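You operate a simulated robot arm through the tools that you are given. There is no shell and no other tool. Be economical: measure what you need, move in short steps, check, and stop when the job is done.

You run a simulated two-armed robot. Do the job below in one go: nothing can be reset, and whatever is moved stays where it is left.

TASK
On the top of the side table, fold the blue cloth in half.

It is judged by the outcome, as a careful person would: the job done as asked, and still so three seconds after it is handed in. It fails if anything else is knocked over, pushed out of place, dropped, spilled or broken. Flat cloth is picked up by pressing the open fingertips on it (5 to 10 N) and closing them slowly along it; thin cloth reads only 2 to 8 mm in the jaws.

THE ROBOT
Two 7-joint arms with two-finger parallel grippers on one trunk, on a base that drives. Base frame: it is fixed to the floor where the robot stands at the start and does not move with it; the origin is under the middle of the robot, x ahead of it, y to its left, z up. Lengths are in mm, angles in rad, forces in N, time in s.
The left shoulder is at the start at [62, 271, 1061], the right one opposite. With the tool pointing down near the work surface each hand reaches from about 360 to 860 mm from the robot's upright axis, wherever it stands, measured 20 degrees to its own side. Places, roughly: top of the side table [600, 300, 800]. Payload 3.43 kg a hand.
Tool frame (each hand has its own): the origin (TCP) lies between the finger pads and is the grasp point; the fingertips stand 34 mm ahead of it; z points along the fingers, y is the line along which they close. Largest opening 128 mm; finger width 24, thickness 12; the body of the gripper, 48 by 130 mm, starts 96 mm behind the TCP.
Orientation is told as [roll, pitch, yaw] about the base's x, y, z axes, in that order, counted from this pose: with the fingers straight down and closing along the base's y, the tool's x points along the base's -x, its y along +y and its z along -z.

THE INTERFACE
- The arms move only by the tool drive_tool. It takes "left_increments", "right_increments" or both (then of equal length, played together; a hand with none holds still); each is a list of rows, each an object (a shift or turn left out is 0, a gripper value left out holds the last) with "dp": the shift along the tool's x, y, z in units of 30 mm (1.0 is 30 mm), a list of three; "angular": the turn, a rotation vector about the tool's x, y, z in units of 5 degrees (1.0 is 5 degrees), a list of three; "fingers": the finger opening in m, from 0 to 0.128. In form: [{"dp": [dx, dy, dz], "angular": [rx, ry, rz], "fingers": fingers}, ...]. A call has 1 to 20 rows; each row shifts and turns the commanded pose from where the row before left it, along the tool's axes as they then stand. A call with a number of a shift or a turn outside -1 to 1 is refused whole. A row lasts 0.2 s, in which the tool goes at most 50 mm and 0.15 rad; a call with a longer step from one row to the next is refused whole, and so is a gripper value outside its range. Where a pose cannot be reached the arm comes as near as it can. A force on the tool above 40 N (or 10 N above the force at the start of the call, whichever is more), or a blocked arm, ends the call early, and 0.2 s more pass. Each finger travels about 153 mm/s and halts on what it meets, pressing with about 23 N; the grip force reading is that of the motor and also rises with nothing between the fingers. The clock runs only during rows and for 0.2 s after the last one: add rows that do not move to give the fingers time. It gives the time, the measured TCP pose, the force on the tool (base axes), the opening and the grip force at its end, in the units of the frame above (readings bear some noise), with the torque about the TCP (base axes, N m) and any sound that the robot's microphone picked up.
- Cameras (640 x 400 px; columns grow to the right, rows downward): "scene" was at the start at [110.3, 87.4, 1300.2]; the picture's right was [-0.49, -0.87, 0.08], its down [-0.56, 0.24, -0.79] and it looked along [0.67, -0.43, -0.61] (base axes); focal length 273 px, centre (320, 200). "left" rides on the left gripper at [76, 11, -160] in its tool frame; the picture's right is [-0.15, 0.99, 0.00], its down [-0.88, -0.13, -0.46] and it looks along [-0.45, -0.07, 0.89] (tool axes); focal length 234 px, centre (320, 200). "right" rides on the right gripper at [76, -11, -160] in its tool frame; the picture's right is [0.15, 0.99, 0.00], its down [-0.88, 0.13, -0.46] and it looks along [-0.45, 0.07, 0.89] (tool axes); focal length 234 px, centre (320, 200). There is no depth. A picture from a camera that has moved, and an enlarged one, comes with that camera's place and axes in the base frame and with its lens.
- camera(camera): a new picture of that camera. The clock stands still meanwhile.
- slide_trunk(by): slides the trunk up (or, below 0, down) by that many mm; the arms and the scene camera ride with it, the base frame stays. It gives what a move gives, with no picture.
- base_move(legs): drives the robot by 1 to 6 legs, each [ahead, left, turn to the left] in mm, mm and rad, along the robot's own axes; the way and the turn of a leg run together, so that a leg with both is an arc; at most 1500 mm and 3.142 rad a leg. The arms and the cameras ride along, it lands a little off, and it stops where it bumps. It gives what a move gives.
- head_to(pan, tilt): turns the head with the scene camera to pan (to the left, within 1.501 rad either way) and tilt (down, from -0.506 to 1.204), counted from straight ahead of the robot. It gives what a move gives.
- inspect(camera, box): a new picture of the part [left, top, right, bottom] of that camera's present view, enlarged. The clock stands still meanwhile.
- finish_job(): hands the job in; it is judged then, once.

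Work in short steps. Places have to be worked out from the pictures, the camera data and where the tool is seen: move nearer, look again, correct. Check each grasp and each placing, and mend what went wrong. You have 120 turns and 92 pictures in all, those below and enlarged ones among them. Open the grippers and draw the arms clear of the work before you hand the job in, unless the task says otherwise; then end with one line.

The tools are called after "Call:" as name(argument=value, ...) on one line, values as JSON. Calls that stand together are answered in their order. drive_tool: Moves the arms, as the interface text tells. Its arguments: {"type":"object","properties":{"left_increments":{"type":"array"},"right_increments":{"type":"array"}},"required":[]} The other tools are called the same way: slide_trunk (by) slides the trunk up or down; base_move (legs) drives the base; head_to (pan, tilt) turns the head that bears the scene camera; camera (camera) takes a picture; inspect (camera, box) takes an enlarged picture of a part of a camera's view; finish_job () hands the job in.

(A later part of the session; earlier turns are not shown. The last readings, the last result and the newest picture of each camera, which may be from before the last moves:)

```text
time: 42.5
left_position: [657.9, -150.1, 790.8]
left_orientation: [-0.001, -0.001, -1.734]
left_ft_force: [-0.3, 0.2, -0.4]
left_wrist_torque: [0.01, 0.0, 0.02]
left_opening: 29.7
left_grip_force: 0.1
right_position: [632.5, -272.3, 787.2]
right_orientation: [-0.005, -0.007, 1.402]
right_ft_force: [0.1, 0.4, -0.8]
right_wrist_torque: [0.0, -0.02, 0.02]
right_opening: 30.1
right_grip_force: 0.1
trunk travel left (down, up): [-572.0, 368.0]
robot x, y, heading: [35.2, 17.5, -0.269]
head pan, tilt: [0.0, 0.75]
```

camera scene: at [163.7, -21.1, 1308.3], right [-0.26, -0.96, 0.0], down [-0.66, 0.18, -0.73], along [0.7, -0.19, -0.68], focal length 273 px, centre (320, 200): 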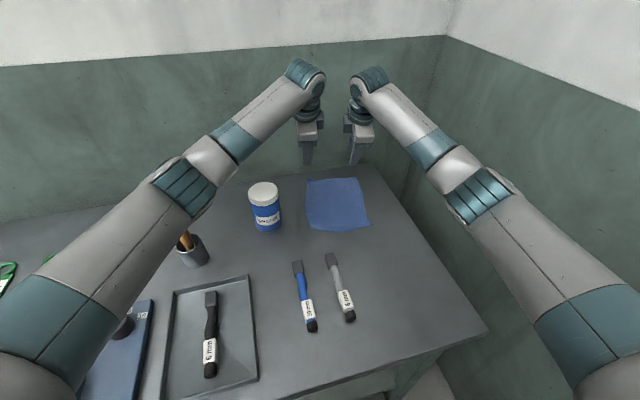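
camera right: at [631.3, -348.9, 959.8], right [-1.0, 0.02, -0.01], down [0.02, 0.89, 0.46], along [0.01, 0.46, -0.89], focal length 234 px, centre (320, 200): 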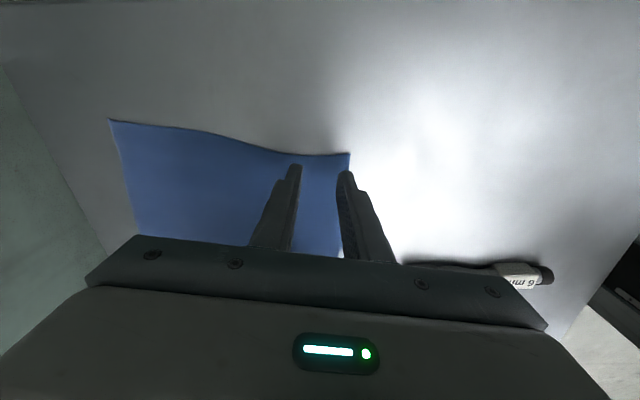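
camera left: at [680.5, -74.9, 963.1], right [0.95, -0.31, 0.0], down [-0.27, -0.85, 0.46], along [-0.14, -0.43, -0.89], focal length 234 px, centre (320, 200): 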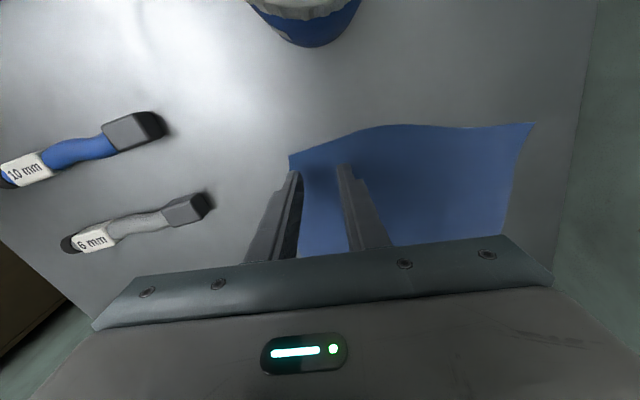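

No contact yet, so I continue with 1 mm rows.

Call:
drive_tool(left_increments=[{"dp": [0, 0, 0.05]}, {"dp": [0, 0, 0.04]}, {"dp": [0, 0, 0.04]}, {"dp": [0, 0, 0.03]}, {}], right_increments=[{"dp": [0, 0, 0.04]}, {"dp": [0, 0, 0.03]}, {"dp": [0, 0, 0.03]}, {}, {}])

```text
time: 43.7
left_position: [656.9, -148.1, 786.2]
left_orientation: [-0.002, 0.0, -1.735]
left_ft_force: [1.0, -0.2, 0.4]
left_wrist_torque: [-0.01, 0.0, -0.01]
left_opening: 29.7
left_grip_force: 0.2
right_position: [632.6, -271.4, 785.6]
right_orientation: [-0.009, -0.007, 1.401]
right_ft_force: [0.1, 0.5, 7.8]
right_wrist_torque: [-0.01, 0.12, 0.01]
right_opening: 30.1
right_grip_force: 0.1
trunk travel left (down, up): [-572.0, 368.0]
robot x, y, heading: [37.8, 13.8, -0.269]
head pan, tilt: [0.0, 0.75]
```

The right hand is in contact at 7.8 N. I lower only the left a little more.

Call:
drive_tool(left_increments=[{"dp": [0, 0, 0.03]}, {"dp": [0, 0, 0.03]}, {}])

```text
time: 44.5
left_position: [656.5, -148.5, 785.2]
left_orientation: [0.0, -0.001, -1.734]
left_ft_force: [2.0, 0.6, 11.7]
left_wrist_torque: [0.08, 0.14, -0.05]
left_opening: 29.5
left_grip_force: 0.0
right_position: [632.1, -271.7, 786.6]
right_orientation: [-0.009, -0.006, 1.401]
right_ft_force: [1.2, -0.5, 5.4]
right_wrist_torque: [-0.01, 0.04, 0.04]
right_opening: 29.4
right_grip_force: 0.1
trunk travel left (down, up): [-572.0, 368.0]
robot x, y, heading: [36.8, 13.3, -0.264]
head pan, tilt: [0.0, 0.75]
```

Both tips press (11.7 N and 5.4 N). I ease the left slightly, nudge the right, and close both slowly along the cloth.

Call:
drive_tool(left_increments=[{"dp": [0, 0, -0.01], "fingers": 0.027}, {"fingers": 0.024}, {"fingers": 0.021}, {"fingers": 0.018}, {"fingers": 0.015}, {"fingers": 0.012}, {"fingers": 0.009}, {"fingers": 0.006}, {"fingers": 0.003}, {"fingers": 0.0}, {}, {}], right_increments=[{"dp": [0, 0, 0.01], "fingers": 0.027}, {"fingers": 0.024}, {"fingers": 0.021}, {"fingers": 0.018}, {"fingers": 0.015}, {"fingers": 0.012}, {"fingers": 0.009}, {"fingers": 0.006}, {"fingers": 0.003}, {"fingers": 0.0}, {}, {}])

Call:
camera(camera="left")

Call:
camera(camera="right")

```text
time: 47.1
left_position: [655.5, -148.6, 786.0]
left_orientation: [-0.001, -0.002, -1.734]
left_ft_force: [-0.5, -0.5, 10.3]
left_wrist_torque: [-0.02, 0.12, 0.0]
left_opening: 2.7
left_grip_force: 23.5
right_position: [632.3, -270.3, 785.8]
right_orientation: [-0.007, -0.008, 1.403]
right_ft_force: [0.5, 2.3, 7.0]
right_wrist_torque: [0.04, 0.02, 0.03]
right_opening: 1.9
right_grip_force: 22.5
trunk travel left (down, up): [-572.0, 368.0]
robot x, y, heading: [35.0, 17.0, -0.268]
head pan, tilt: [0.0, 0.75]
```

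```text
62 pictures are left
camera left: at [680.2, -76.0, 945.3], right [0.95, -0.31, 0.0], down [-0.27, -0.85, 0.46], along [-0.14, -0.44, -0.89], focal length 234 px, centre (320, 200)
```

left: 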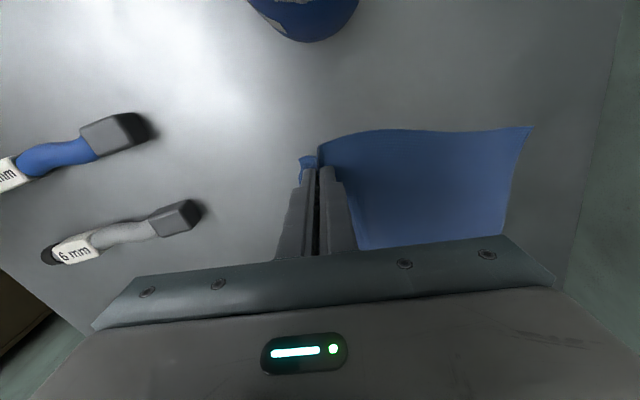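

```text
61 pictures are left
camera right: at [630.1, -348.4, 943.7], right [-1.0, 0.02, -0.01], down [0.02, 0.89, 0.46], along [0.02, 0.46, -0.89], focal length 234 px, centre (320, 200)
```

right: 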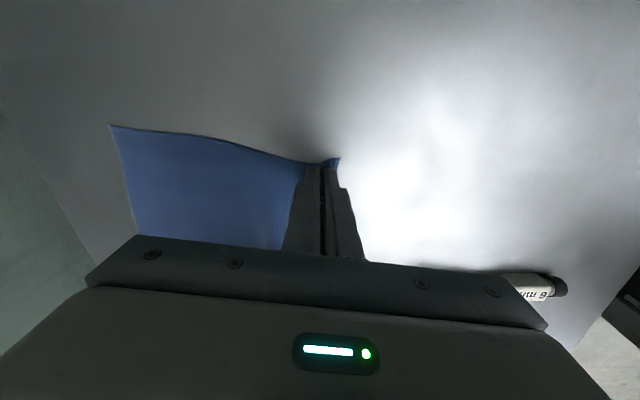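

Both grippers seem to pinch a ridge near each corner (2.7 and 1.9 mm). I lift 30 mm gently and check that the cloth comes along.

Call:
drive_tool(left_increments=[{"dp": [0, 0, -0.1]}, {"dp": [0, 0, -0.3]}, {"dp": [0, 0, -0.3]}, {"dp": [0, 0, -0.3]}, {}], right_increments=[{"dp": [0, 0, -0.1]}, {"dp": [0, 0, -0.3]}, {"dp": [0, 0, -0.3]}, {"dp": [0, 0, -0.3]}, {}])

Call:
inspect(camera="scene", box=[240, 130, 400, 250])

```text
time: 48.3
left_position: [657.0, -149.4, 814.8]
left_orientation: [-0.003, -0.001, -1.734]
left_ft_force: [-0.2, -3.2, -0.2]
left_wrist_torque: [-0.09, 0.02, 0.02]
left_opening: 2.2
left_grip_force: 23.0
right_position: [633.0, -273.5, 814.7]
right_orientation: [-0.006, -0.006, 1.404]
right_ft_force: [0.3, 2.4, -0.9]
right_wrist_torque: [0.13, -0.04, 0.01]
right_opening: 2.1
right_grip_force: 23.1
trunk travel left (down, up): [-572.0, 368.0]
robot x, y, heading: [33.1, 16.3, -0.263]
head pan, tilt: [0.0, 0.75]
```

```text
3.33 times, centred on (320, 190) of scene
camera zoom: at [163.9, -21.1, 1308.3], right [-0.26, -0.96, 0.0], down [-0.66, 0.18, -0.73], along [0.71, -0.19, -0.68], focal length 911 px, centre (320, 233)
```

zoom: 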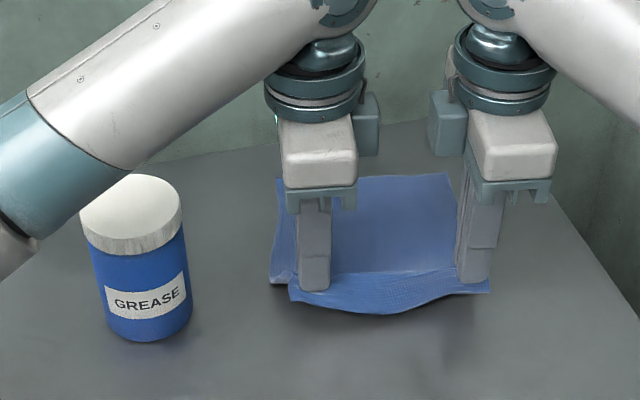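

Both corners are held and the near edge hangs evenly between the hands. I carry it up and over to the apex of the fold arc, then tilt the fingers forward 15°.

Call:
drive_tool(left_increments=[{"dp": [-0.05, 0.35, -0.35]}, {"dp": [0, 0.35, -0.35]}, {"dp": [0, 0.28, -0.25]}, {"dp": [0, 0.28, -0.25]}, {"dp": [0, 0.33, -0.17]}, {"dp": [0, 0.33, -0.17]}, {"dp": [0, 0.3, -0.05]}, {"dp": [0, 0.3, -0.05]}, {"angular": [-0.75, 0, 0]}, {"angular": [-0.75, 0, 0]}, {"angular": [-0.75, 0, 0]}, {"angular": [-0.75, 0, 0]}, {}], right_increments=[{"dp": [-0.05, -0.35, -0.35]}, {"dp": [0, -0.35, -0.35]}, {"dp": [0, -0.28, -0.25]}, {"dp": [0, -0.28, -0.25]}, {"dp": [0, -0.33, -0.17]}, {"dp": [0, -0.33, -0.17]}, {"dp": [0, -0.3, -0.05]}, {"dp": [0, -0.3, -0.05]}, {"angular": [0.75, 0, 0]}, {"angular": [0.75, 0, 0]}, {"angular": [0.75, 0, 0]}, {"angular": [0.75, 0, 0]}, {}])

Call:
inspect(camera="scene", box=[240, 130, 400, 250])

Call:
camera(camera="right")

```text
time: 51.1
left_position: [731.2, -162.2, 862.7]
left_orientation: [0.26, -0.002, -1.734]
left_ft_force: [0.1, -0.4, -0.1]
left_wrist_torque: [-0.03, 0.01, 0.02]
left_opening: 2.3
left_grip_force: 23.0
right_position: [707.4, -282.2, 864.4]
right_orientation: [-0.266, -0.007, 1.401]
right_ft_force: [-0.7, 0.9, -0.9]
right_wrist_torque: [0.06, 0.01, -0.01]
right_opening: 2.3
right_grip_force: 23.1
trunk travel left (down, up): [-572.0, 368.0]
robot x, y, heading: [38.3, 15.0, -0.265]
head pan, tilt: [0.0, 0.75]
```

```text
3.33 times, centred on (320, 190) of scene
camera zoom: at [163.9, -21.1, 1308.3], right [-0.26, -0.96, 0.0], down [-0.66, 0.18, -0.73], along [0.71, -0.19, -0.68], focal length 911 px, centre (320, 233)
```

zoom: 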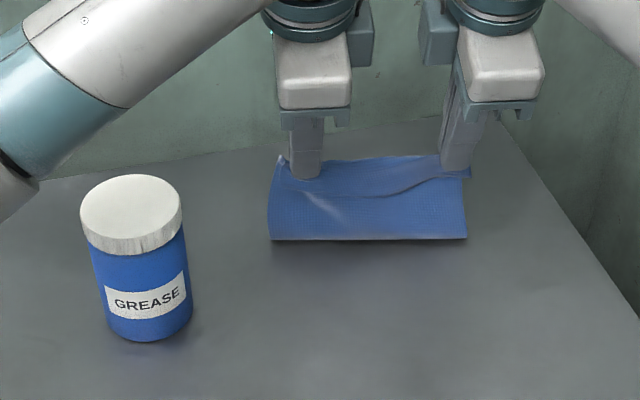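

```text
58 pictures are left
camera right: at [664.8, -354.1, 1019.2], right [-0.96, 0.02, -0.26], down [-0.1, 0.91, 0.41], along [0.25, 0.42, -0.87], focal length 234 px, centre (320, 200)
```

right: 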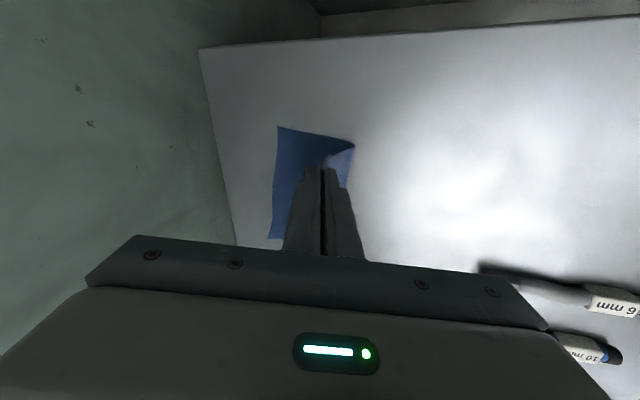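

The flap stands up cleanly with the lower half flat, but the far edge may have slipped toward me a little. I check it with the left camera before laying down.

Call:
camera(camera="left")

```text
57 pictures are left
camera left: at [715.2, -82.4, 1020.5], right [0.92, -0.3, 0.25], down [-0.38, -0.83, 0.41], along [0.09, -0.47, -0.88], focal length 234 px, centre (320, 200)
```

left: 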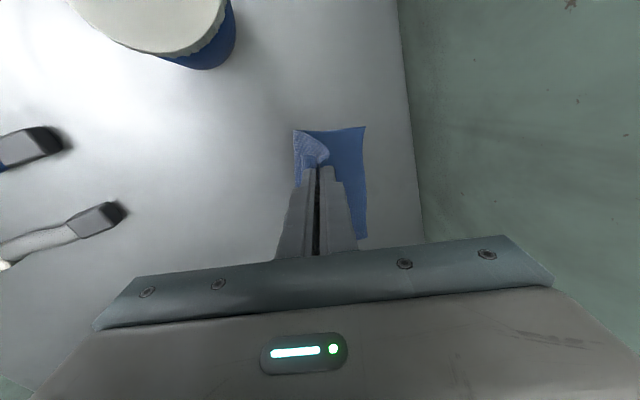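

The far edge has slipped to about x 832/803, while the crease base is near x 750, so aiming the near edge at the actual far edge gives a true half. I move 68 mm forward and down in an arc, stopping just above the table.

Call:
drive_tool(left_increments=[{"dp": [0, 0.24, 0.065]}, {"dp": [0, 0.24, 0.065]}, {"dp": [0, 0.215, 0.16]}, {"dp": [0, 0.215, 0.16]}, {"dp": [0, 0.165, 0.285]}, {"dp": [0, 0.165, 0.285]}, {"dp": [0, 0.105, 0.375]}, {"dp": [0, 0.105, 0.375]}, {"dp": [0, 0.04, 0.355]}, {"dp": [0, 0.04, 0.355]}, {"dp": [0, 0.03, 0.2]}, {}], right_increments=[{"dp": [0, -0.24, 0.065]}, {"dp": [0, -0.24, 0.065]}, {"dp": [0, -0.215, 0.16]}, {"dp": [0, -0.215, 0.16]}, {"dp": [0, -0.165, 0.285]}, {"dp": [0, -0.165, 0.285]}, {"dp": [0, -0.105, 0.375]}, {"dp": [0, -0.105, 0.375]}, {"dp": [0, -0.04, 0.355]}, {"dp": [0, -0.04, 0.355]}, {"dp": [0, -0.03, 0.2]}, {}])

Call:
camera(camera="left")

Call:
camera(camera="right")

Call:
inspect(camera="scene", box=[240, 130, 400, 250])

```text
time: 53.7
left_position: [797.3, -171.7, 799.7]
left_orientation: [0.261, 0.0, -1.735]
left_ft_force: [0.3, -0.5, 0.4]
left_wrist_torque: [-0.02, 0.05, 0.02]
left_opening: 2.2
left_grip_force: 23.0
right_position: [773.6, -294.2, 799.2]
right_orientation: [-0.266, -0.007, 1.401]
right_ft_force: [-0.3, 0.6, 0.7]
right_wrist_torque: [0.05, 0.03, 0.02]
right_opening: 2.1
right_grip_force: 22.6
trunk travel left (down, up): [-572.0, 368.0]
robot x, y, heading: [35.6, 16.0, -0.266]
head pan, tilt: [0.0, 0.75]
```

```text
56 pictures are left
camera left: at [781.2, -92.7, 955.4], right [0.92, -0.3, 0.25], down [-0.38, -0.83, 0.41], along [0.09, -0.47, -0.88], focal length 234 px, centre (320, 200)
```

left: 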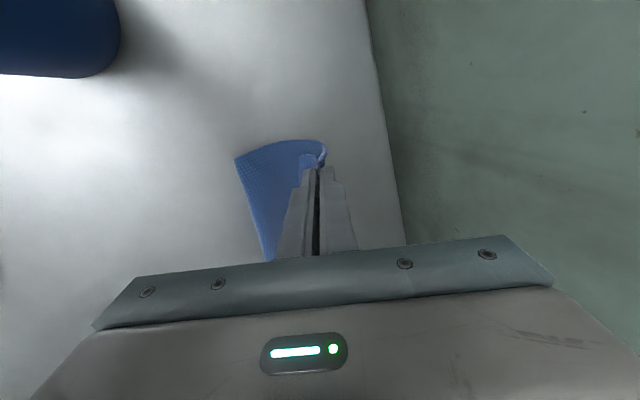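

```text
55 pictures are left
camera right: at [730.9, -364.6, 954.5], right [-0.97, 0.02, -0.26], down [-0.09, 0.91, 0.41], along [0.24, 0.42, -0.87], focal length 234 px, centre (320, 200)
```

right: 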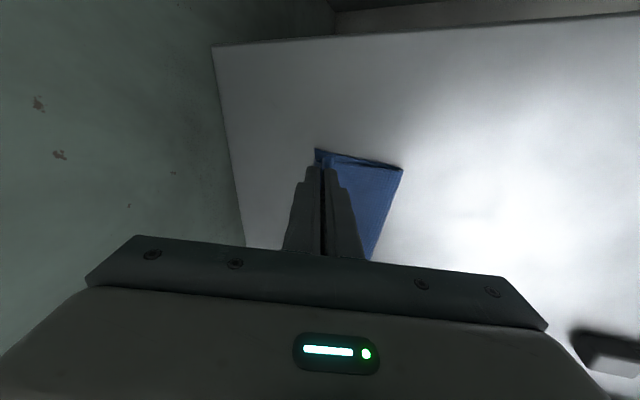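

```text
3.33 times, centred on (320, 190) of scene
camera zoom: at [163.6, -21.0, 1308.4], right [-0.26, -0.96, 0.0], down [-0.66, 0.18, -0.73], along [0.71, -0.19, -0.68], focal length 911 px, centre (320, 233)
```

zoom: 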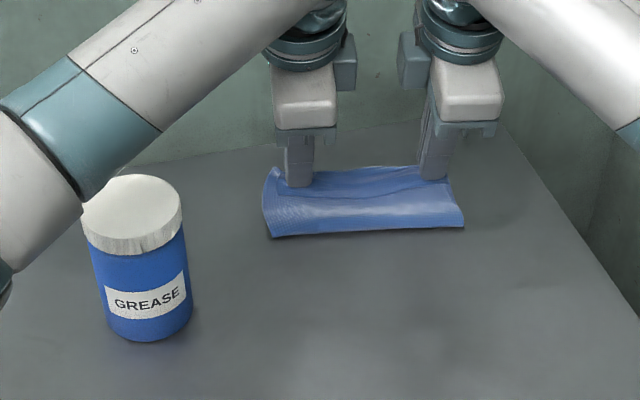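

The flap is over the bottom layer. I zoom in near the fingertips to see how the edges align before touching down.

Call:
inspect(camera="left", box=[220, 110, 400, 220])

Call:
inspect(camera="right", box=[260, 120, 440, 230])

```text
3.56 times, centred on (310, 165) of left
camera zoom: at [781.2, -92.7, 955.4], right [0.92, -0.3, 0.25], down [-0.38, -0.83, 0.41], along [0.09, -0.47, -0.88], focal length 833 px, centre (356, 324)
```

zoom: 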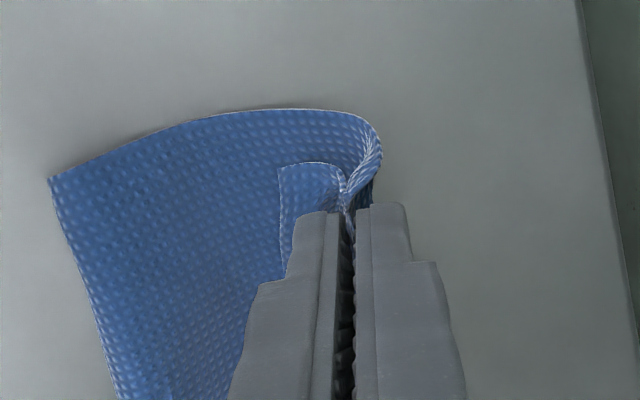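

```text
3.56 times, centred on (350, 175) of right
camera zoom: at [730.9, -364.6, 954.5], right [-0.97, 0.02, -0.26], down [-0.09, 0.91, 0.41], along [0.24, 0.42, -0.87], focal length 833 px, centre (213, 289)
```

zoom: 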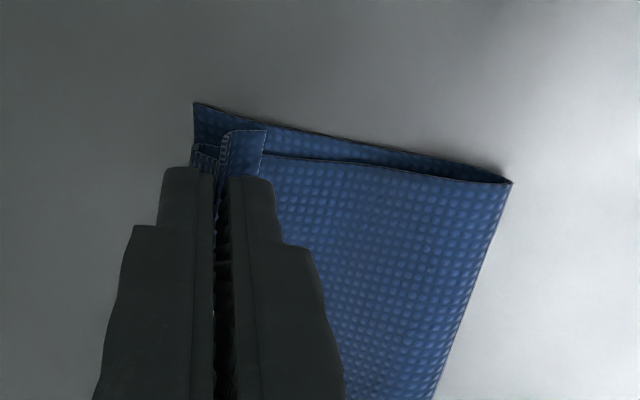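

The short edge tails are folded back toward me at the pinches, while the rest of the flap is laid over correctly. I touch down lightly, open slowly, rise, and see how the edge relaxes.

Call:
drive_tool(left_increments=[{"dp": [0, 0.1, 0.15]}, {"dp": [0, 0.05, 0.12]}, {"fingers": 0.006}, {"fingers": 0.012}, {"fingers": 0.018}, {"fingers": 0.024}, {"fingers": 0.03}, {"dp": [0, 0, -0.2]}, {"dp": [0, 0, -0.4]}, {"dp": [0, 0, -0.8]}, {"dp": [0, 0, -0.9]}, {"dp": [0, 0, -0.9]}, {}], right_increments=[{"dp": [0, -0.1, 0.15]}, {"dp": [0, -0.05, 0.12]}, {"fingers": 0.006}, {"fingers": 0.012}, {"fingers": 0.018}, {"fingers": 0.024}, {"fingers": 0.03}, {"dp": [0, 0, -0.2]}, {"dp": [0, 0, -0.4]}, {"dp": [0, 0, -0.8]}, {"dp": [0, 0, -0.9]}, {"dp": [0, 0, -0.9]}, {}])

Call:
camera(camera="left")

Call:
camera(camera="right")

Call:
inspect(camera="scene", box=[240, 130, 400, 250])

```text
time: 56.5
left_position: [778.7, -169.7, 884.7]
left_orientation: [0.259, -0.001, -1.733]
left_ft_force: [-0.6, -0.8, 0.5]
left_wrist_torque: [0.01, 0.02, 0.01]
left_opening: 30.0
left_grip_force: 0.0
right_position: [756.9, -291.6, 885.1]
right_orientation: [-0.265, -0.007, 1.403]
right_ft_force: [-0.6, -0.5, 0.0]
right_wrist_torque: [0.01, 0.04, 0.01]
right_opening: 29.6
right_grip_force: 0.1
trunk travel left (down, up): [-572.0, 368.0]
robot x, y, heading: [35.9, 16.0, -0.271]
head pan, tilt: [0.0, 0.75]
```

```text
51 pictures are left
camera left: at [762.7, -90.8, 1042.5], right [0.92, -0.3, 0.25], down [-0.38, -0.83, 0.41], along [0.09, -0.47, -0.88], focal length 234 px, centre (320, 200)
```

left: 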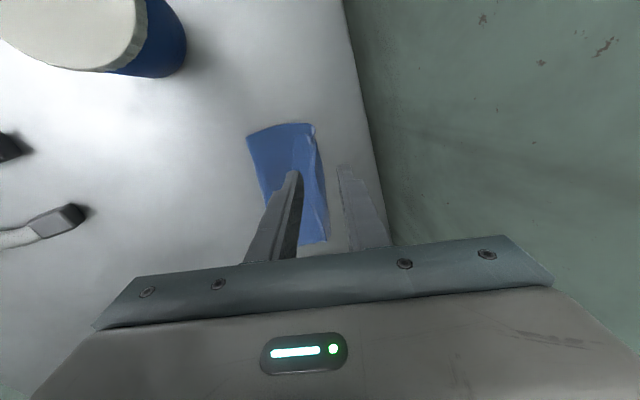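

```text
50 pictures are left
camera right: at [713.4, -361.8, 1040.0], right [-0.97, 0.02, -0.26], down [-0.09, 0.91, 0.41], along [0.24, 0.42, -0.87], focal length 234 px, centre (320, 200)
```

right: 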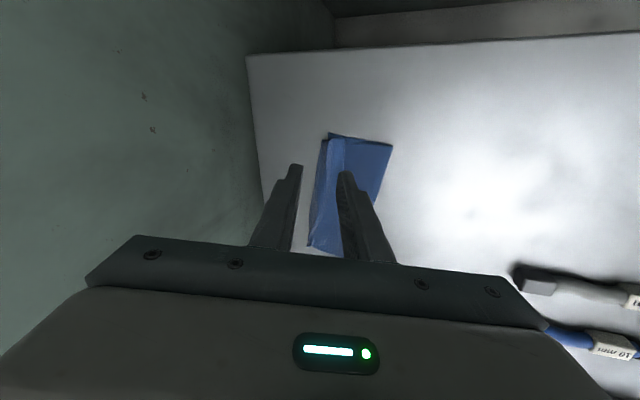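

```text
3.33 times, centred on (320, 190) of scene
camera zoom: at [164.3, -21.3, 1308.2], right [-0.26, -0.96, 0.0], down [-0.66, 0.18, -0.73], along [0.7, -0.19, -0.68], focal length 911 px, centre (320, 233)
```

zoom: 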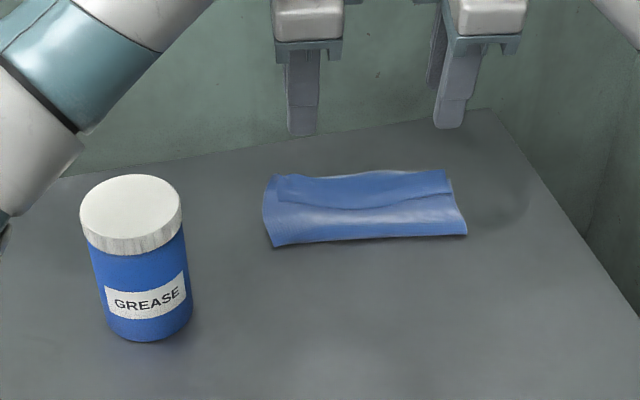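

The edge strip (about 28 mm) is folded back on top, so this isn't a clean half. The plan is to pinch that strip, lay the cloth back flat, and refold it with a pinch right at the edge. First I zoom in to place the strip exactly.

Call:
inspect(camera="left", box=[210, 100, 390, 260])

Call:
inspect(camera="right", box=[260, 110, 440, 260])

Call:
inspect(camera="scene", box=[290, 160, 370, 210])

```text
2.50 times, centred on (300, 180) of left
camera zoom: at [762.7, -90.8, 1042.5], right [0.92, -0.3, 0.25], down [-0.38, -0.83, 0.41], along [0.09, -0.47, -0.88], focal length 585 px, centre (370, 250)
```

zoom: 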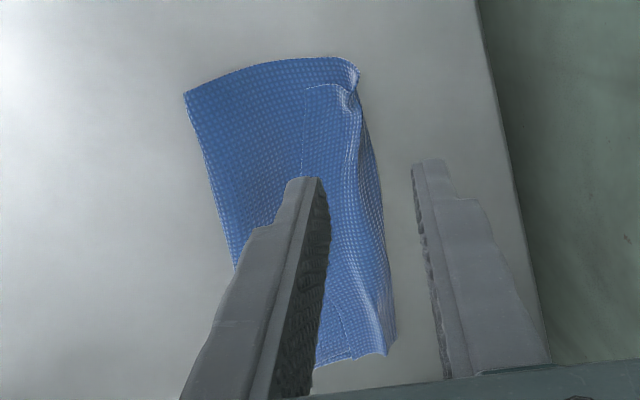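

```text
2.67 times, centred on (350, 185) of right
camera zoom: at [713.4, -361.8, 1040.0], right [-0.97, 0.02, -0.26], down [-0.09, 0.91, 0.41], along [0.24, 0.42, -0.87], focal length 624 px, centre (240, 240)
```

zoom: 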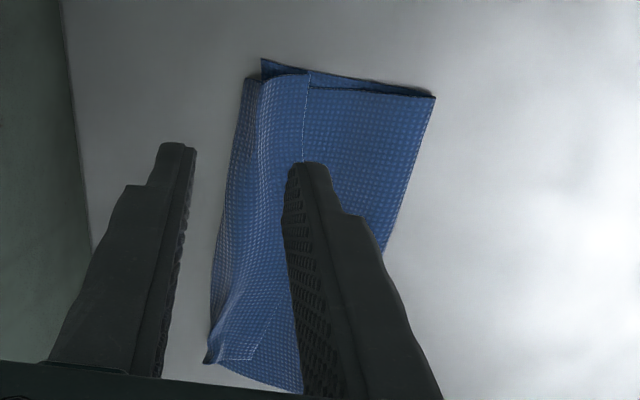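

```text
8.00 times, centred on (330, 185) of scene
camera zoom: at [164.3, -21.3, 1308.2], right [-0.26, -0.96, 0.0], down [-0.66, 0.18, -0.73], along [0.7, -0.19, -0.68], focal length 2186 px, centre (240, 320)
```

zoom: 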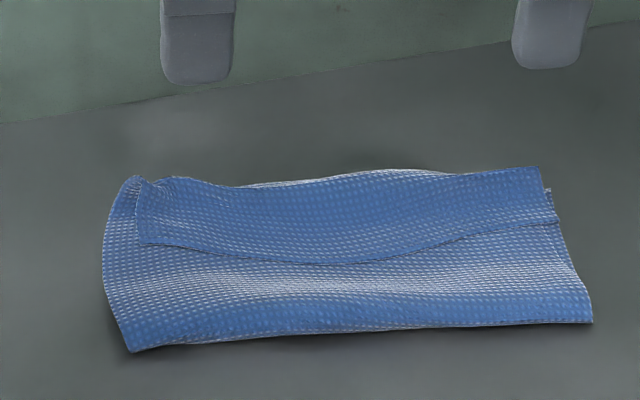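

The strip's free edge runs from about (789,−150) to (759,−310), with the folded far side near x 822/792. I go vertical above the strip's middle at (800,−174) and (777,−291) with a 16 mm opening, stopping just above it.

Call:
drive_tool(left_increments=[{"angular": [1, 0, 0], "fingers": 0.016}, {"angular": [1, 0, 0]}, {"angular": [1, 0, 0]}, {"dp": [0, 0.35, 0]}, {"dp": [0, 0.36, 0]}, {"dp": [0, 0, 0.8]}, {"dp": [0, 0, 0.9]}, {"dp": [0, 0, 0.8]}, {}, {}], right_increments=[{"angular": [-1, 0, 0], "fingers": 0.016}, {"angular": [-1, 0, 0]}, {"angular": [-1, 0, 0]}, {"dp": [-0.06, -0.35, 0]}, {"dp": [-0.07, -0.3, 0]}, {"dp": [0, 0, 0.8]}, {"dp": [0, 0, 0.9]}, {"dp": [0, 0, 0.8]}, {}, {}])

Call:
inspect(camera="left", box=[200, 100, 420, 240])

Call:
inspect(camera="right", box=[220, 100, 440, 240])

```text
time: 58.7
left_position: [800.4, -174.8, 809.1]
left_orientation: [-0.002, -0.001, -1.735]
left_ft_force: [-0.5, -0.9, 0.3]
left_wrist_torque: [0.02, 0.01, -0.02]
left_opening: 16.0
left_grip_force: 0.0
right_position: [775.2, -290.9, 808.5]
right_orientation: [-0.006, -0.005, 1.403]
right_ft_force: [0.0, -0.2, -0.7]
right_wrist_torque: [0.01, 0.03, -0.02]
right_opening: 16.0
right_grip_force: 0.0
trunk travel left (down, up): [-572.0, 368.0]
robot x, y, heading: [34.6, 14.5, -0.269]
head pan, tilt: [0.0, 0.75]
```

```text
2.86 times, centred on (310, 170) of left
camera zoom: at [824.0, -101.6, 968.5], right [0.95, -0.31, 0.0], down [-0.27, -0.85, 0.46], along [-0.14, -0.43, -0.89], focal length 669 px, centre (349, 286)
```

zoom: 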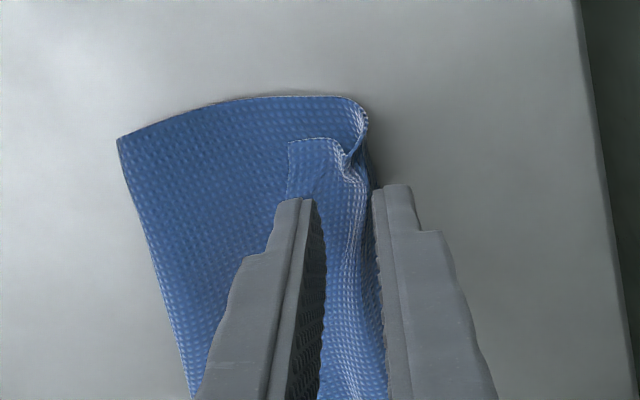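

```text
2.86 times, centred on (330, 170) of right
camera zoom: at [773.2, -367.9, 966.9], right [-1.0, 0.02, -0.01], down [0.02, 0.89, 0.46], along [0.01, 0.46, -0.89], focal length 669 px, centre (291, 286)
```

zoom: 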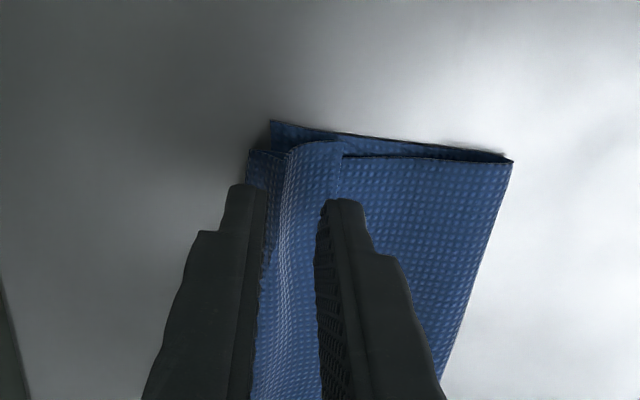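

The earlier ridge still stands between the fingers. I lower to about 5 mm above the tabletop without pressing, so only the raised ridge is taken, close, and lift a little.

Call:
drive_tool(left_increments=[{"dp": [0, -0.06, 0.3]}, {"dp": [0, -0.06, 0.2]}, {"dp": [0, 0, 0.13]}, {"fingers": 0.012}, {"fingers": 0.008}, {"fingers": 0.004}, {"fingers": 0.0}, {}, {}, {"dp": [0, 0, -0.2]}, {"dp": [0, 0, -0.4]}, {"dp": [0, 0, -0.4]}, {}], right_increments=[{"dp": [0, 0.03, 0.3]}, {"dp": [0, 0.03, 0.2]}, {"dp": [0, 0, 0.13]}, {"fingers": 0.012}, {"fingers": 0.008}, {"fingers": 0.004}, {"fingers": 0.0}, {}, {}, {"dp": [0, 0, -0.2]}, {"dp": [0, 0, -0.4]}, {"dp": [0, 0, -0.4]}, {}])

Call:
inspect(camera="left", box=[200, 100, 420, 240])

Call:
inspect(camera="right", box=[220, 100, 440, 240])

Call:
inspect(camera="scene", box=[280, 150, 376, 210])

```text
time: 61.5
left_position: [796.3, -172.4, 819.0]
left_orientation: [-0.003, -0.001, -1.734]
left_ft_force: [0.2, -0.3, 0.2]
left_wrist_torque: [-0.04, 0.06, -0.01]
left_opening: 2.0
left_grip_force: 23.3
right_position: [774.5, -291.7, 820.2]
right_orientation: [-0.007, -0.007, 1.401]
right_ft_force: [-0.2, 1.1, 0.1]
right_wrist_torque: [0.01, 0.0, -0.01]
right_opening: 2.1
right_grip_force: 23.1
trunk travel left (down, up): [-572.0, 368.0]
robot x, y, heading: [36.0, 15.6, -0.267]
head pan, tilt: [0.0, 0.75]
```

```text
2.86 times, centred on (310, 170) of left
camera zoom: at [821.2, -99.4, 978.8], right [0.95, -0.31, 0.0], down [-0.27, -0.85, 0.46], along [-0.14, -0.43, -0.89], focal length 669 px, centre (349, 286)
```

zoom: 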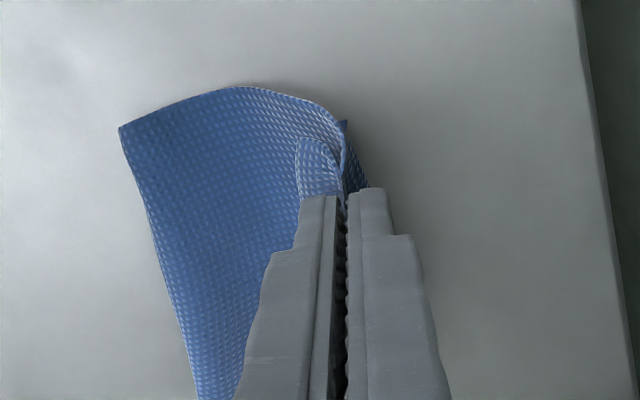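

```text
2.86 times, centred on (330, 170) of right
camera zoom: at [772.2, -367.9, 979.2], right [-1.0, 0.02, -0.01], down [0.02, 0.89, 0.46], along [0.02, 0.46, -0.89], focal length 669 px, centre (291, 286)
```

zoom: 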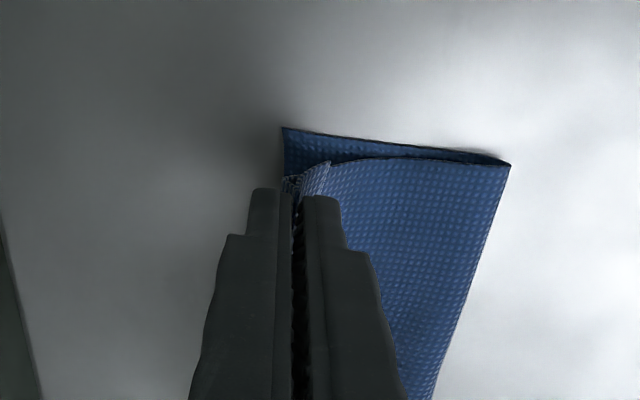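

```text
6.67 times, centred on (328, 180) of scene
camera zoom: at [163.9, -21.1, 1308.3], right [-0.26, -0.96, 0.0], down [-0.66, 0.18, -0.73], along [0.71, -0.19, -0.68], focal length 1822 px, centre (267, 333)
```

zoom: 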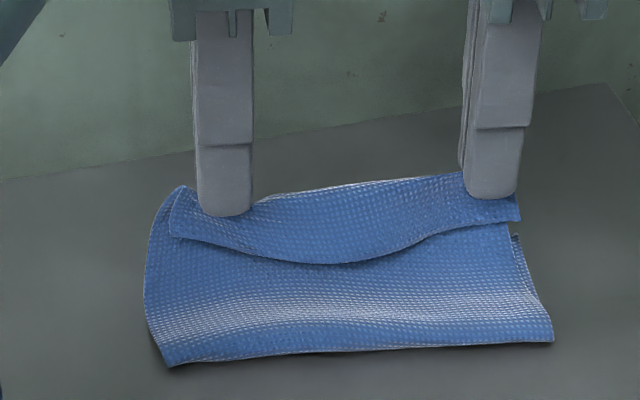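

The ridge is held again and the bottom layer stays flat. I carry it back over in the reverse arc to lay the cloth flat in its first place.

Call:
drive_tool(left_increments=[{"dp": [0, 0, -0.5]}, {"dp": [0, 0, -0.5]}, {"dp": [0, -0.33, -0.25]}, {"dp": [0, -0.33, -0.25]}, {"dp": [0, -0.42, -0.13]}, {"dp": [0, -0.42, -0.13]}, {"dp": [0, -0.47, 0]}, {"dp": [0, -0.47, 0]}, {"dp": [0, -0.47, 0.13]}, {"dp": [0, -0.47, 0.13]}, {"dp": [0, -0.42, 0.33]}, {"dp": [0, -0.42, 0.33]}, {"dp": [0, -0.25, 0.42]}, {"dp": [0, -0.25, 0.42]}, {"dp": [0, -0.12, 0.42]}, {"dp": [0, -0.12, 0.42]}, {}], right_increments=[{"dp": [0, 0, -0.5]}, {"dp": [0, 0, -0.5]}, {"dp": [0, 0.33, -0.25]}, {"dp": [0, 0.33, -0.25]}, {"dp": [0, 0.42, -0.13]}, {"dp": [0, 0.42, -0.13]}, {"dp": [0, 0.47, 0]}, {"dp": [0, 0.47, 0]}, {"dp": [0, 0.47, 0.13]}, {"dp": [0, 0.47, 0.13]}, {"dp": [0, 0.42, 0.33]}, {"dp": [0, 0.42, 0.33]}, {"dp": [0, 0.25, 0.42]}, {"dp": [0, 0.25, 0.42]}, {"dp": [0, 0.12, 0.42]}, {"dp": [0, 0.12, 0.42]}, {}])

Call:
inspect(camera="scene", box=[240, 130, 400, 250])

```text
time: 65.1
left_position: [649.5, -147.9, 793.7]
left_orientation: [0.0, -0.001, -1.733]
left_ft_force: [1.1, -0.5, 0.0]
left_wrist_torque: [-0.02, 0.0, -0.01]
left_opening: 1.9
left_grip_force: 23.1
right_position: [625.4, -266.5, 795.2]
right_orientation: [-0.006, -0.007, 1.4]
right_ft_force: [0.0, -0.2, -0.8]
right_wrist_torque: [-0.01, 0.02, 0.0]
right_opening: 2.1
right_grip_force: 22.8
trunk travel left (down, up): [-572.0, 368.0]
robot x, y, heading: [36.2, 16.7, -0.267]
head pan, tilt: [0.0, 0.75]
```

```text
3.33 times, centred on (320, 190) of scene
camera zoom: at [163.6, -21.0, 1308.4], right [-0.26, -0.96, 0.0], down [-0.66, 0.18, -0.73], along [0.71, -0.19, -0.68], focal length 911 px, centre (320, 233)
```

zoom: 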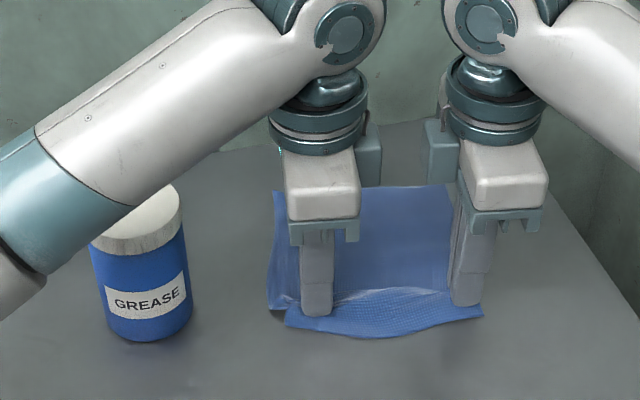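

The cloth is laid back flat. I lower to the table, open slowly so the fingers spread the ridge out, and rise.

Call:
drive_tool(left_increments=[{"dp": [0, 0, 0.15]}, {"dp": [0, 0, 0.08]}, {"fingers": 0.006}, {"fingers": 0.012}, {"fingers": 0.018}, {"fingers": 0.024}, {"fingers": 0.03}, {"fingers": 0.036}, {"dp": [0, 0, -0.3]}, {"dp": [0, 0, -0.8]}, {"dp": [0, 0, -0.8]}, {}], right_increments=[{"dp": [0, 0, 0.15]}, {"dp": [0, 0, 0.12]}, {"fingers": 0.006}, {"fingers": 0.012}, {"fingers": 0.018}, {"fingers": 0.024}, {"fingers": 0.03}, {"fingers": 0.036}, {"dp": [0, 0, -0.3]}, {"dp": [0, 0, -0.8]}, {"dp": [0, 0, -0.8]}, {}])

Call:
camera(camera="left")

Call:
camera(camera="right")

Call:
inspect(camera="scene", box=[240, 130, 400, 250])

```text
time: 67.7
left_position: [650.8, -149.8, 843.0]
left_orientation: [-0.003, -0.002, -1.735]
left_ft_force: [0.9, -0.9, -1.1]
left_wrist_torque: [-0.02, 0.02, -0.01]
left_opening: 35.8
left_grip_force: 0.1
right_position: [626.4, -267.5, 844.6]
right_orientation: [-0.005, -0.007, 1.403]
right_ft_force: [-0.1, 0.6, -0.5]
right_wrist_torque: [-0.01, 0.03, 0.01]
right_opening: 36.1
right_grip_force: 0.0
trunk travel left (down, up): [-572.0, 368.0]
robot x, y, heading: [36.2, 19.7, -0.271]
head pan, tilt: [0.0, 0.75]
```

```text
39 pictures are left
camera left: at [674.3, -76.7, 1003.9], right [0.95, -0.31, 0.0], down [-0.27, -0.85, 0.46], along [-0.14, -0.43, -0.89], focal length 234 px, centre (320, 200)
```

left: 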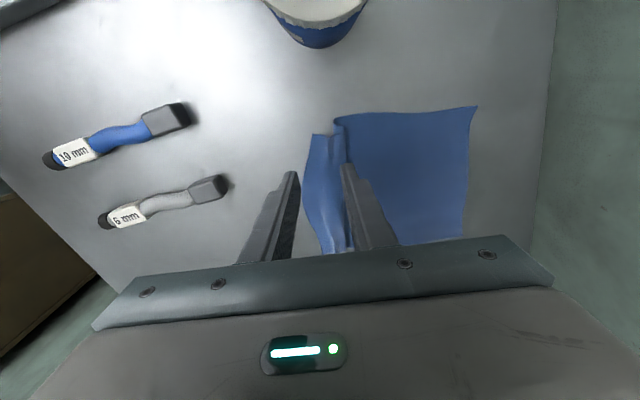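

```text
38 pictures are left
camera right: at [624.6, -344.2, 1003.6], right [-1.0, 0.02, -0.01], down [0.02, 0.89, 0.46], along [0.01, 0.46, -0.89], focal length 234 px, centre (320, 200)
```

right: 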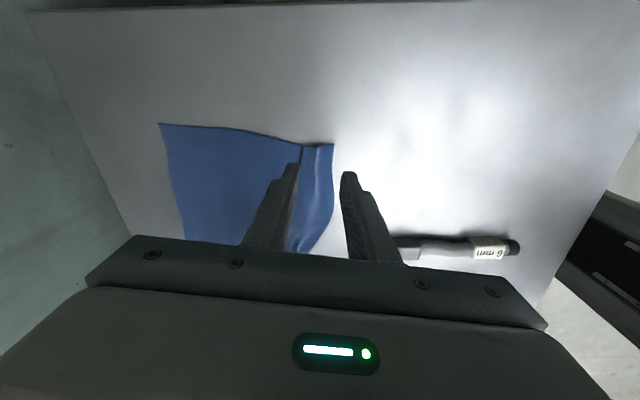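

```text
3.33 times, centred on (320, 190) of scene
camera zoom: at [164.1, -21.3, 1308.3], right [-0.26, -0.96, 0.0], down [-0.66, 0.18, -0.73], along [0.7, -0.19, -0.68], focal length 911 px, centre (320, 233)
```

zoom: 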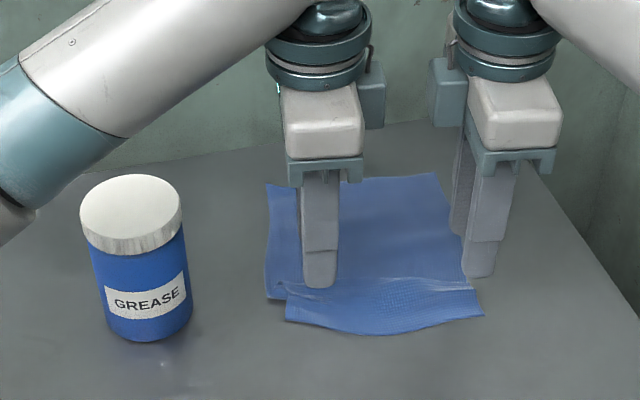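

It's flat again, with the near edge from about D(650,−123) to C(611,−280). This time I straddle the edge itself, near finger just off the cloth and far finger about 14 mm in, so no tail is left.

Call:
drive_tool(left_increments=[{"dp": [0.08, -0.13, 0.2], "fingers": 0.024}, {"dp": [0.07, -0.13, 0.4]}, {"dp": [0, 0, 0.5]}, {"dp": [0, 0, 0.4]}, {}, {}], right_increments=[{"dp": [-0.12, 0.23, 0.2], "fingers": 0.024}, {"dp": [-0.12, 0.23, 0.4]}, {"dp": [0, 0, 0.5]}, {"dp": [0, 0, 0.4]}, {}, {}])

Call:
inspect(camera="left", box=[220, 100, 420, 225])

Call:
inspect(camera="right", box=[220, 100, 420, 225])

```text
time: 69.1
left_position: [642.8, -143.4, 800.1]
left_orientation: [-0.003, -0.001, -1.735]
left_ft_force: [0.4, 0.3, 0.2]
left_wrist_torque: [-0.02, -0.01, -0.02]
left_opening: 24.1
left_grip_force: 0.1
right_position: [613.4, -256.6, 800.1]
right_orientation: [-0.006, -0.006, 1.402]
right_ft_force: [1.5, -0.6, 0.6]
right_wrist_torque: [-0.05, 0.0, 0.01]
right_opening: 23.9
right_grip_force: 0.0
trunk travel left (down, up): [-572.0, 368.0]
robot x, y, heading: [33.5, 14.8, -0.266]
head pan, tilt: [0.0, 0.75]
```

```text
3.20 times, centred on (320, 162) of left
camera zoom: at [667.8, -70.6, 960.0], right [0.95, -0.31, 0.0], down [-0.27, -0.85, 0.46], along [-0.14, -0.43, -0.89], focal length 749 px, centre (320, 320)
```

zoom: 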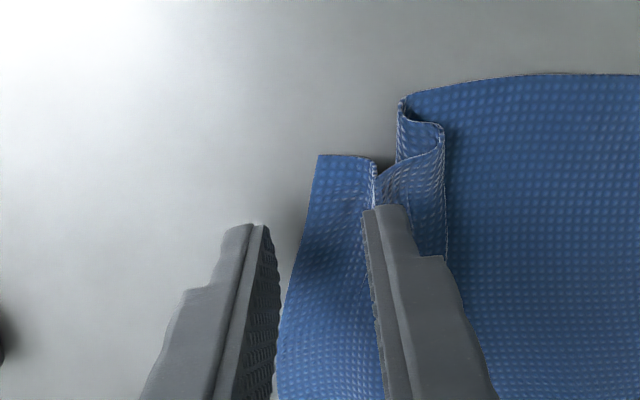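

```text
3.20 times, centred on (320, 162) of right
camera zoom: at [612.1, -333.0, 957.9], right [-1.0, 0.02, -0.01], down [0.02, 0.89, 0.46], along [0.01, 0.46, -0.89], focal length 749 px, centre (320, 320)
```

zoom: 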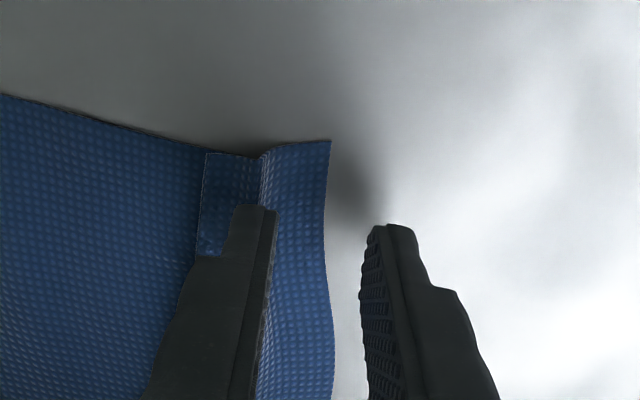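

There's a small Z-pleat near the edge, and it should pull out once the edge is held. Both hands straddle the edge as planned, so I lower to light contact.

Call:
drive_tool(left_increments=[{"dp": [0, 0, 0.2]}, {"dp": [0, 0, 0.1]}, {"dp": [0, 0, 0.07]}, {"dp": [0, 0, 0.05]}, {}], right_increments=[{"dp": [0, 0, 0.2]}, {"dp": [0, 0, 0.1]}, {"dp": [0, 0, 0.07]}, {"dp": [0, 0, 0.05]}, {}])

```text
time: 70.3
left_position: [642.2, -142.6, 787.6]
left_orientation: [-0.003, -0.001, -1.734]
left_ft_force: [-0.6, -0.4, 0.0]
left_wrist_torque: [-0.01, 0.01, 0.0]
left_opening: 24.4
left_grip_force: 0.2
right_position: [613.5, -256.3, 786.7]
right_orientation: [-0.004, -0.006, 1.401]
right_ft_force: [0.1, 0.5, 0.4]
right_wrist_torque: [0.0, 0.04, 0.02]
right_opening: 24.1
right_grip_force: 0.1
trunk travel left (down, up): [-572.0, 368.0]
robot x, y, heading: [41.1, 19.4, -0.269]
head pan, tilt: [0.0, 0.75]
```

Still just off the table. I go down another 2 mm or so in small rows.

Call:
drive_tool(left_increments=[{"dp": [0, 0, 0.03]}, {"dp": [0, 0, 0.03]}, {"dp": [0, 0, 0.02]}, {}], right_increments=[{"dp": [0, 0, 0.03]}, {"dp": [0, 0, 0.02]}, {}, {}])

```text
time: 71.3
left_position: [641.9, -142.9, 786.7]
left_orientation: [-0.002, -0.001, -1.735]
left_ft_force: [1.4, 0.5, 7.1]
left_wrist_torque: [-0.03, -0.23, 0.0]
left_opening: 24.3
left_grip_force: 0.2
right_position: [612.9, -255.5, 785.2]
right_orientation: [-0.006, -0.007, 1.403]
right_ft_force: [1.1, 0.5, 0.8]
right_wrist_torque: [-0.03, -0.06, 0.0]
right_opening: 23.9
right_grip_force: 0.6
trunk travel left (down, up): [-572.0, 368.0]
robot x, y, heading: [35.2, 17.0, -0.269]
head pan, tilt: [0.0, 0.75]
```

The left is at 7 N, mostly on its far finger over the pleat, and the right is barely touching. I press slightly more and check once more.

Call:
drive_tool(left_increments=[{"dp": [0, 0, 0.02]}, {}], right_increments=[{"dp": [0, 0, 0.03]}, {"dp": [0, 0, 0.015]}])

```text
time: 71.9
left_position: [641.1, -142.3, 785.5]
left_orientation: [-0.001, -0.002, -1.736]
left_ft_force: [2.6, -0.8, 10.9]
left_wrist_torque: [-0.08, -0.26, -0.02]
left_opening: 18.1
left_grip_force: 2.3
right_position: [613.8, -256.2, 784.5]
right_orientation: [-0.006, -0.007, 1.404]
right_ft_force: [1.7, 0.7, 7.6]
right_wrist_torque: [-0.06, -0.14, 0.01]
right_opening: 24.3
right_grip_force: 0.8
trunk travel left (down, up): [-572.0, 368.0]
robot x, y, heading: [38.5, 17.2, -0.267]
head pan, tilt: [0.0, 0.75]
```

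Contact is 10.9 N and 7.6 N. I close both slowly.

Call:
drive_tool(left_increments=[{"fingers": 0.02}, {"fingers": 0.017}, {"fingers": 0.014}, {"fingers": 0.011}, {"fingers": 0.008}, {"fingers": 0.005}, {"fingers": 0.002}, {"fingers": 0.0}, {}, {}], right_increments=[{"fingers": 0.021}, {"fingers": 0.018}, {"fingers": 0.015}, {"fingers": 0.012}, {"fingers": 0.009}, {"fingers": 0.006}, {"fingers": 0.003}, {"fingers": 0.0}, {}, {}])

Call:
inspect(camera="left", box=[220, 100, 420, 225])

Call:
inspect(camera="right", box=[220, 100, 420, 225])

```text
time: 74.1
left_position: [640.2, -142.8, 786.4]
left_orientation: [0.0, -0.002, -1.736]
left_ft_force: [-0.4, -0.7, 10.0]
left_wrist_torque: [-0.09, -0.14, -0.03]
left_opening: 2.4
left_grip_force: 22.7
right_position: [612.1, -256.0, 785.4]
right_orientation: [-0.007, -0.007, 1.402]
right_ft_force: [2.6, 1.1, 15.3]
right_wrist_torque: [-0.03, -0.15, 0.02]
right_opening: 2.3
right_grip_force: 23.5
trunk travel left (down, up): [-572.0, 368.0]
robot x, y, heading: [38.7, 14.6, -0.264]
head pan, tilt: [0.0, 0.75]
```

```text
3.20 times, centred on (320, 162) of left
camera zoom: at [665.3, -69.3, 945.7], right [0.95, -0.31, 0.0], down [-0.27, -0.85, 0.46], along [-0.14, -0.44, -0.89], focal length 749 px, centre (320, 320)
```

zoom: 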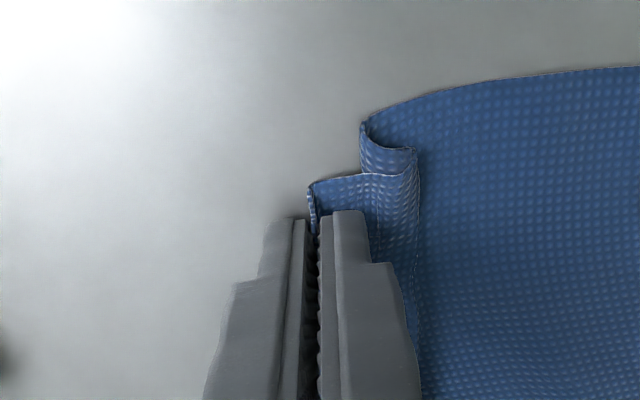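

```text
3.20 times, centred on (320, 162) of right
camera zoom: at [610.2, -332.8, 943.3], right [-1.0, 0.02, -0.01], down [0.02, 0.89, 0.46], along [0.02, 0.46, -0.89], focal length 749 px, centre (320, 320)
```

zoom: 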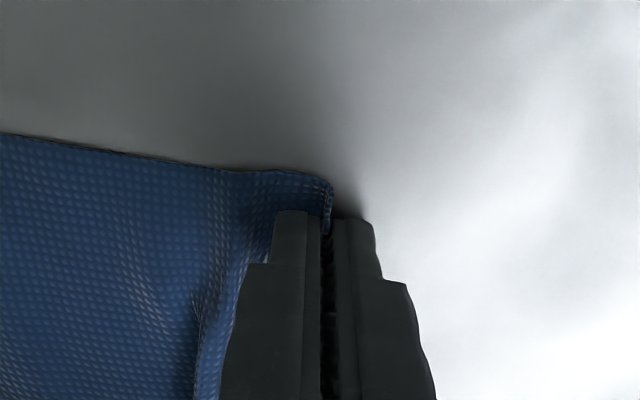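

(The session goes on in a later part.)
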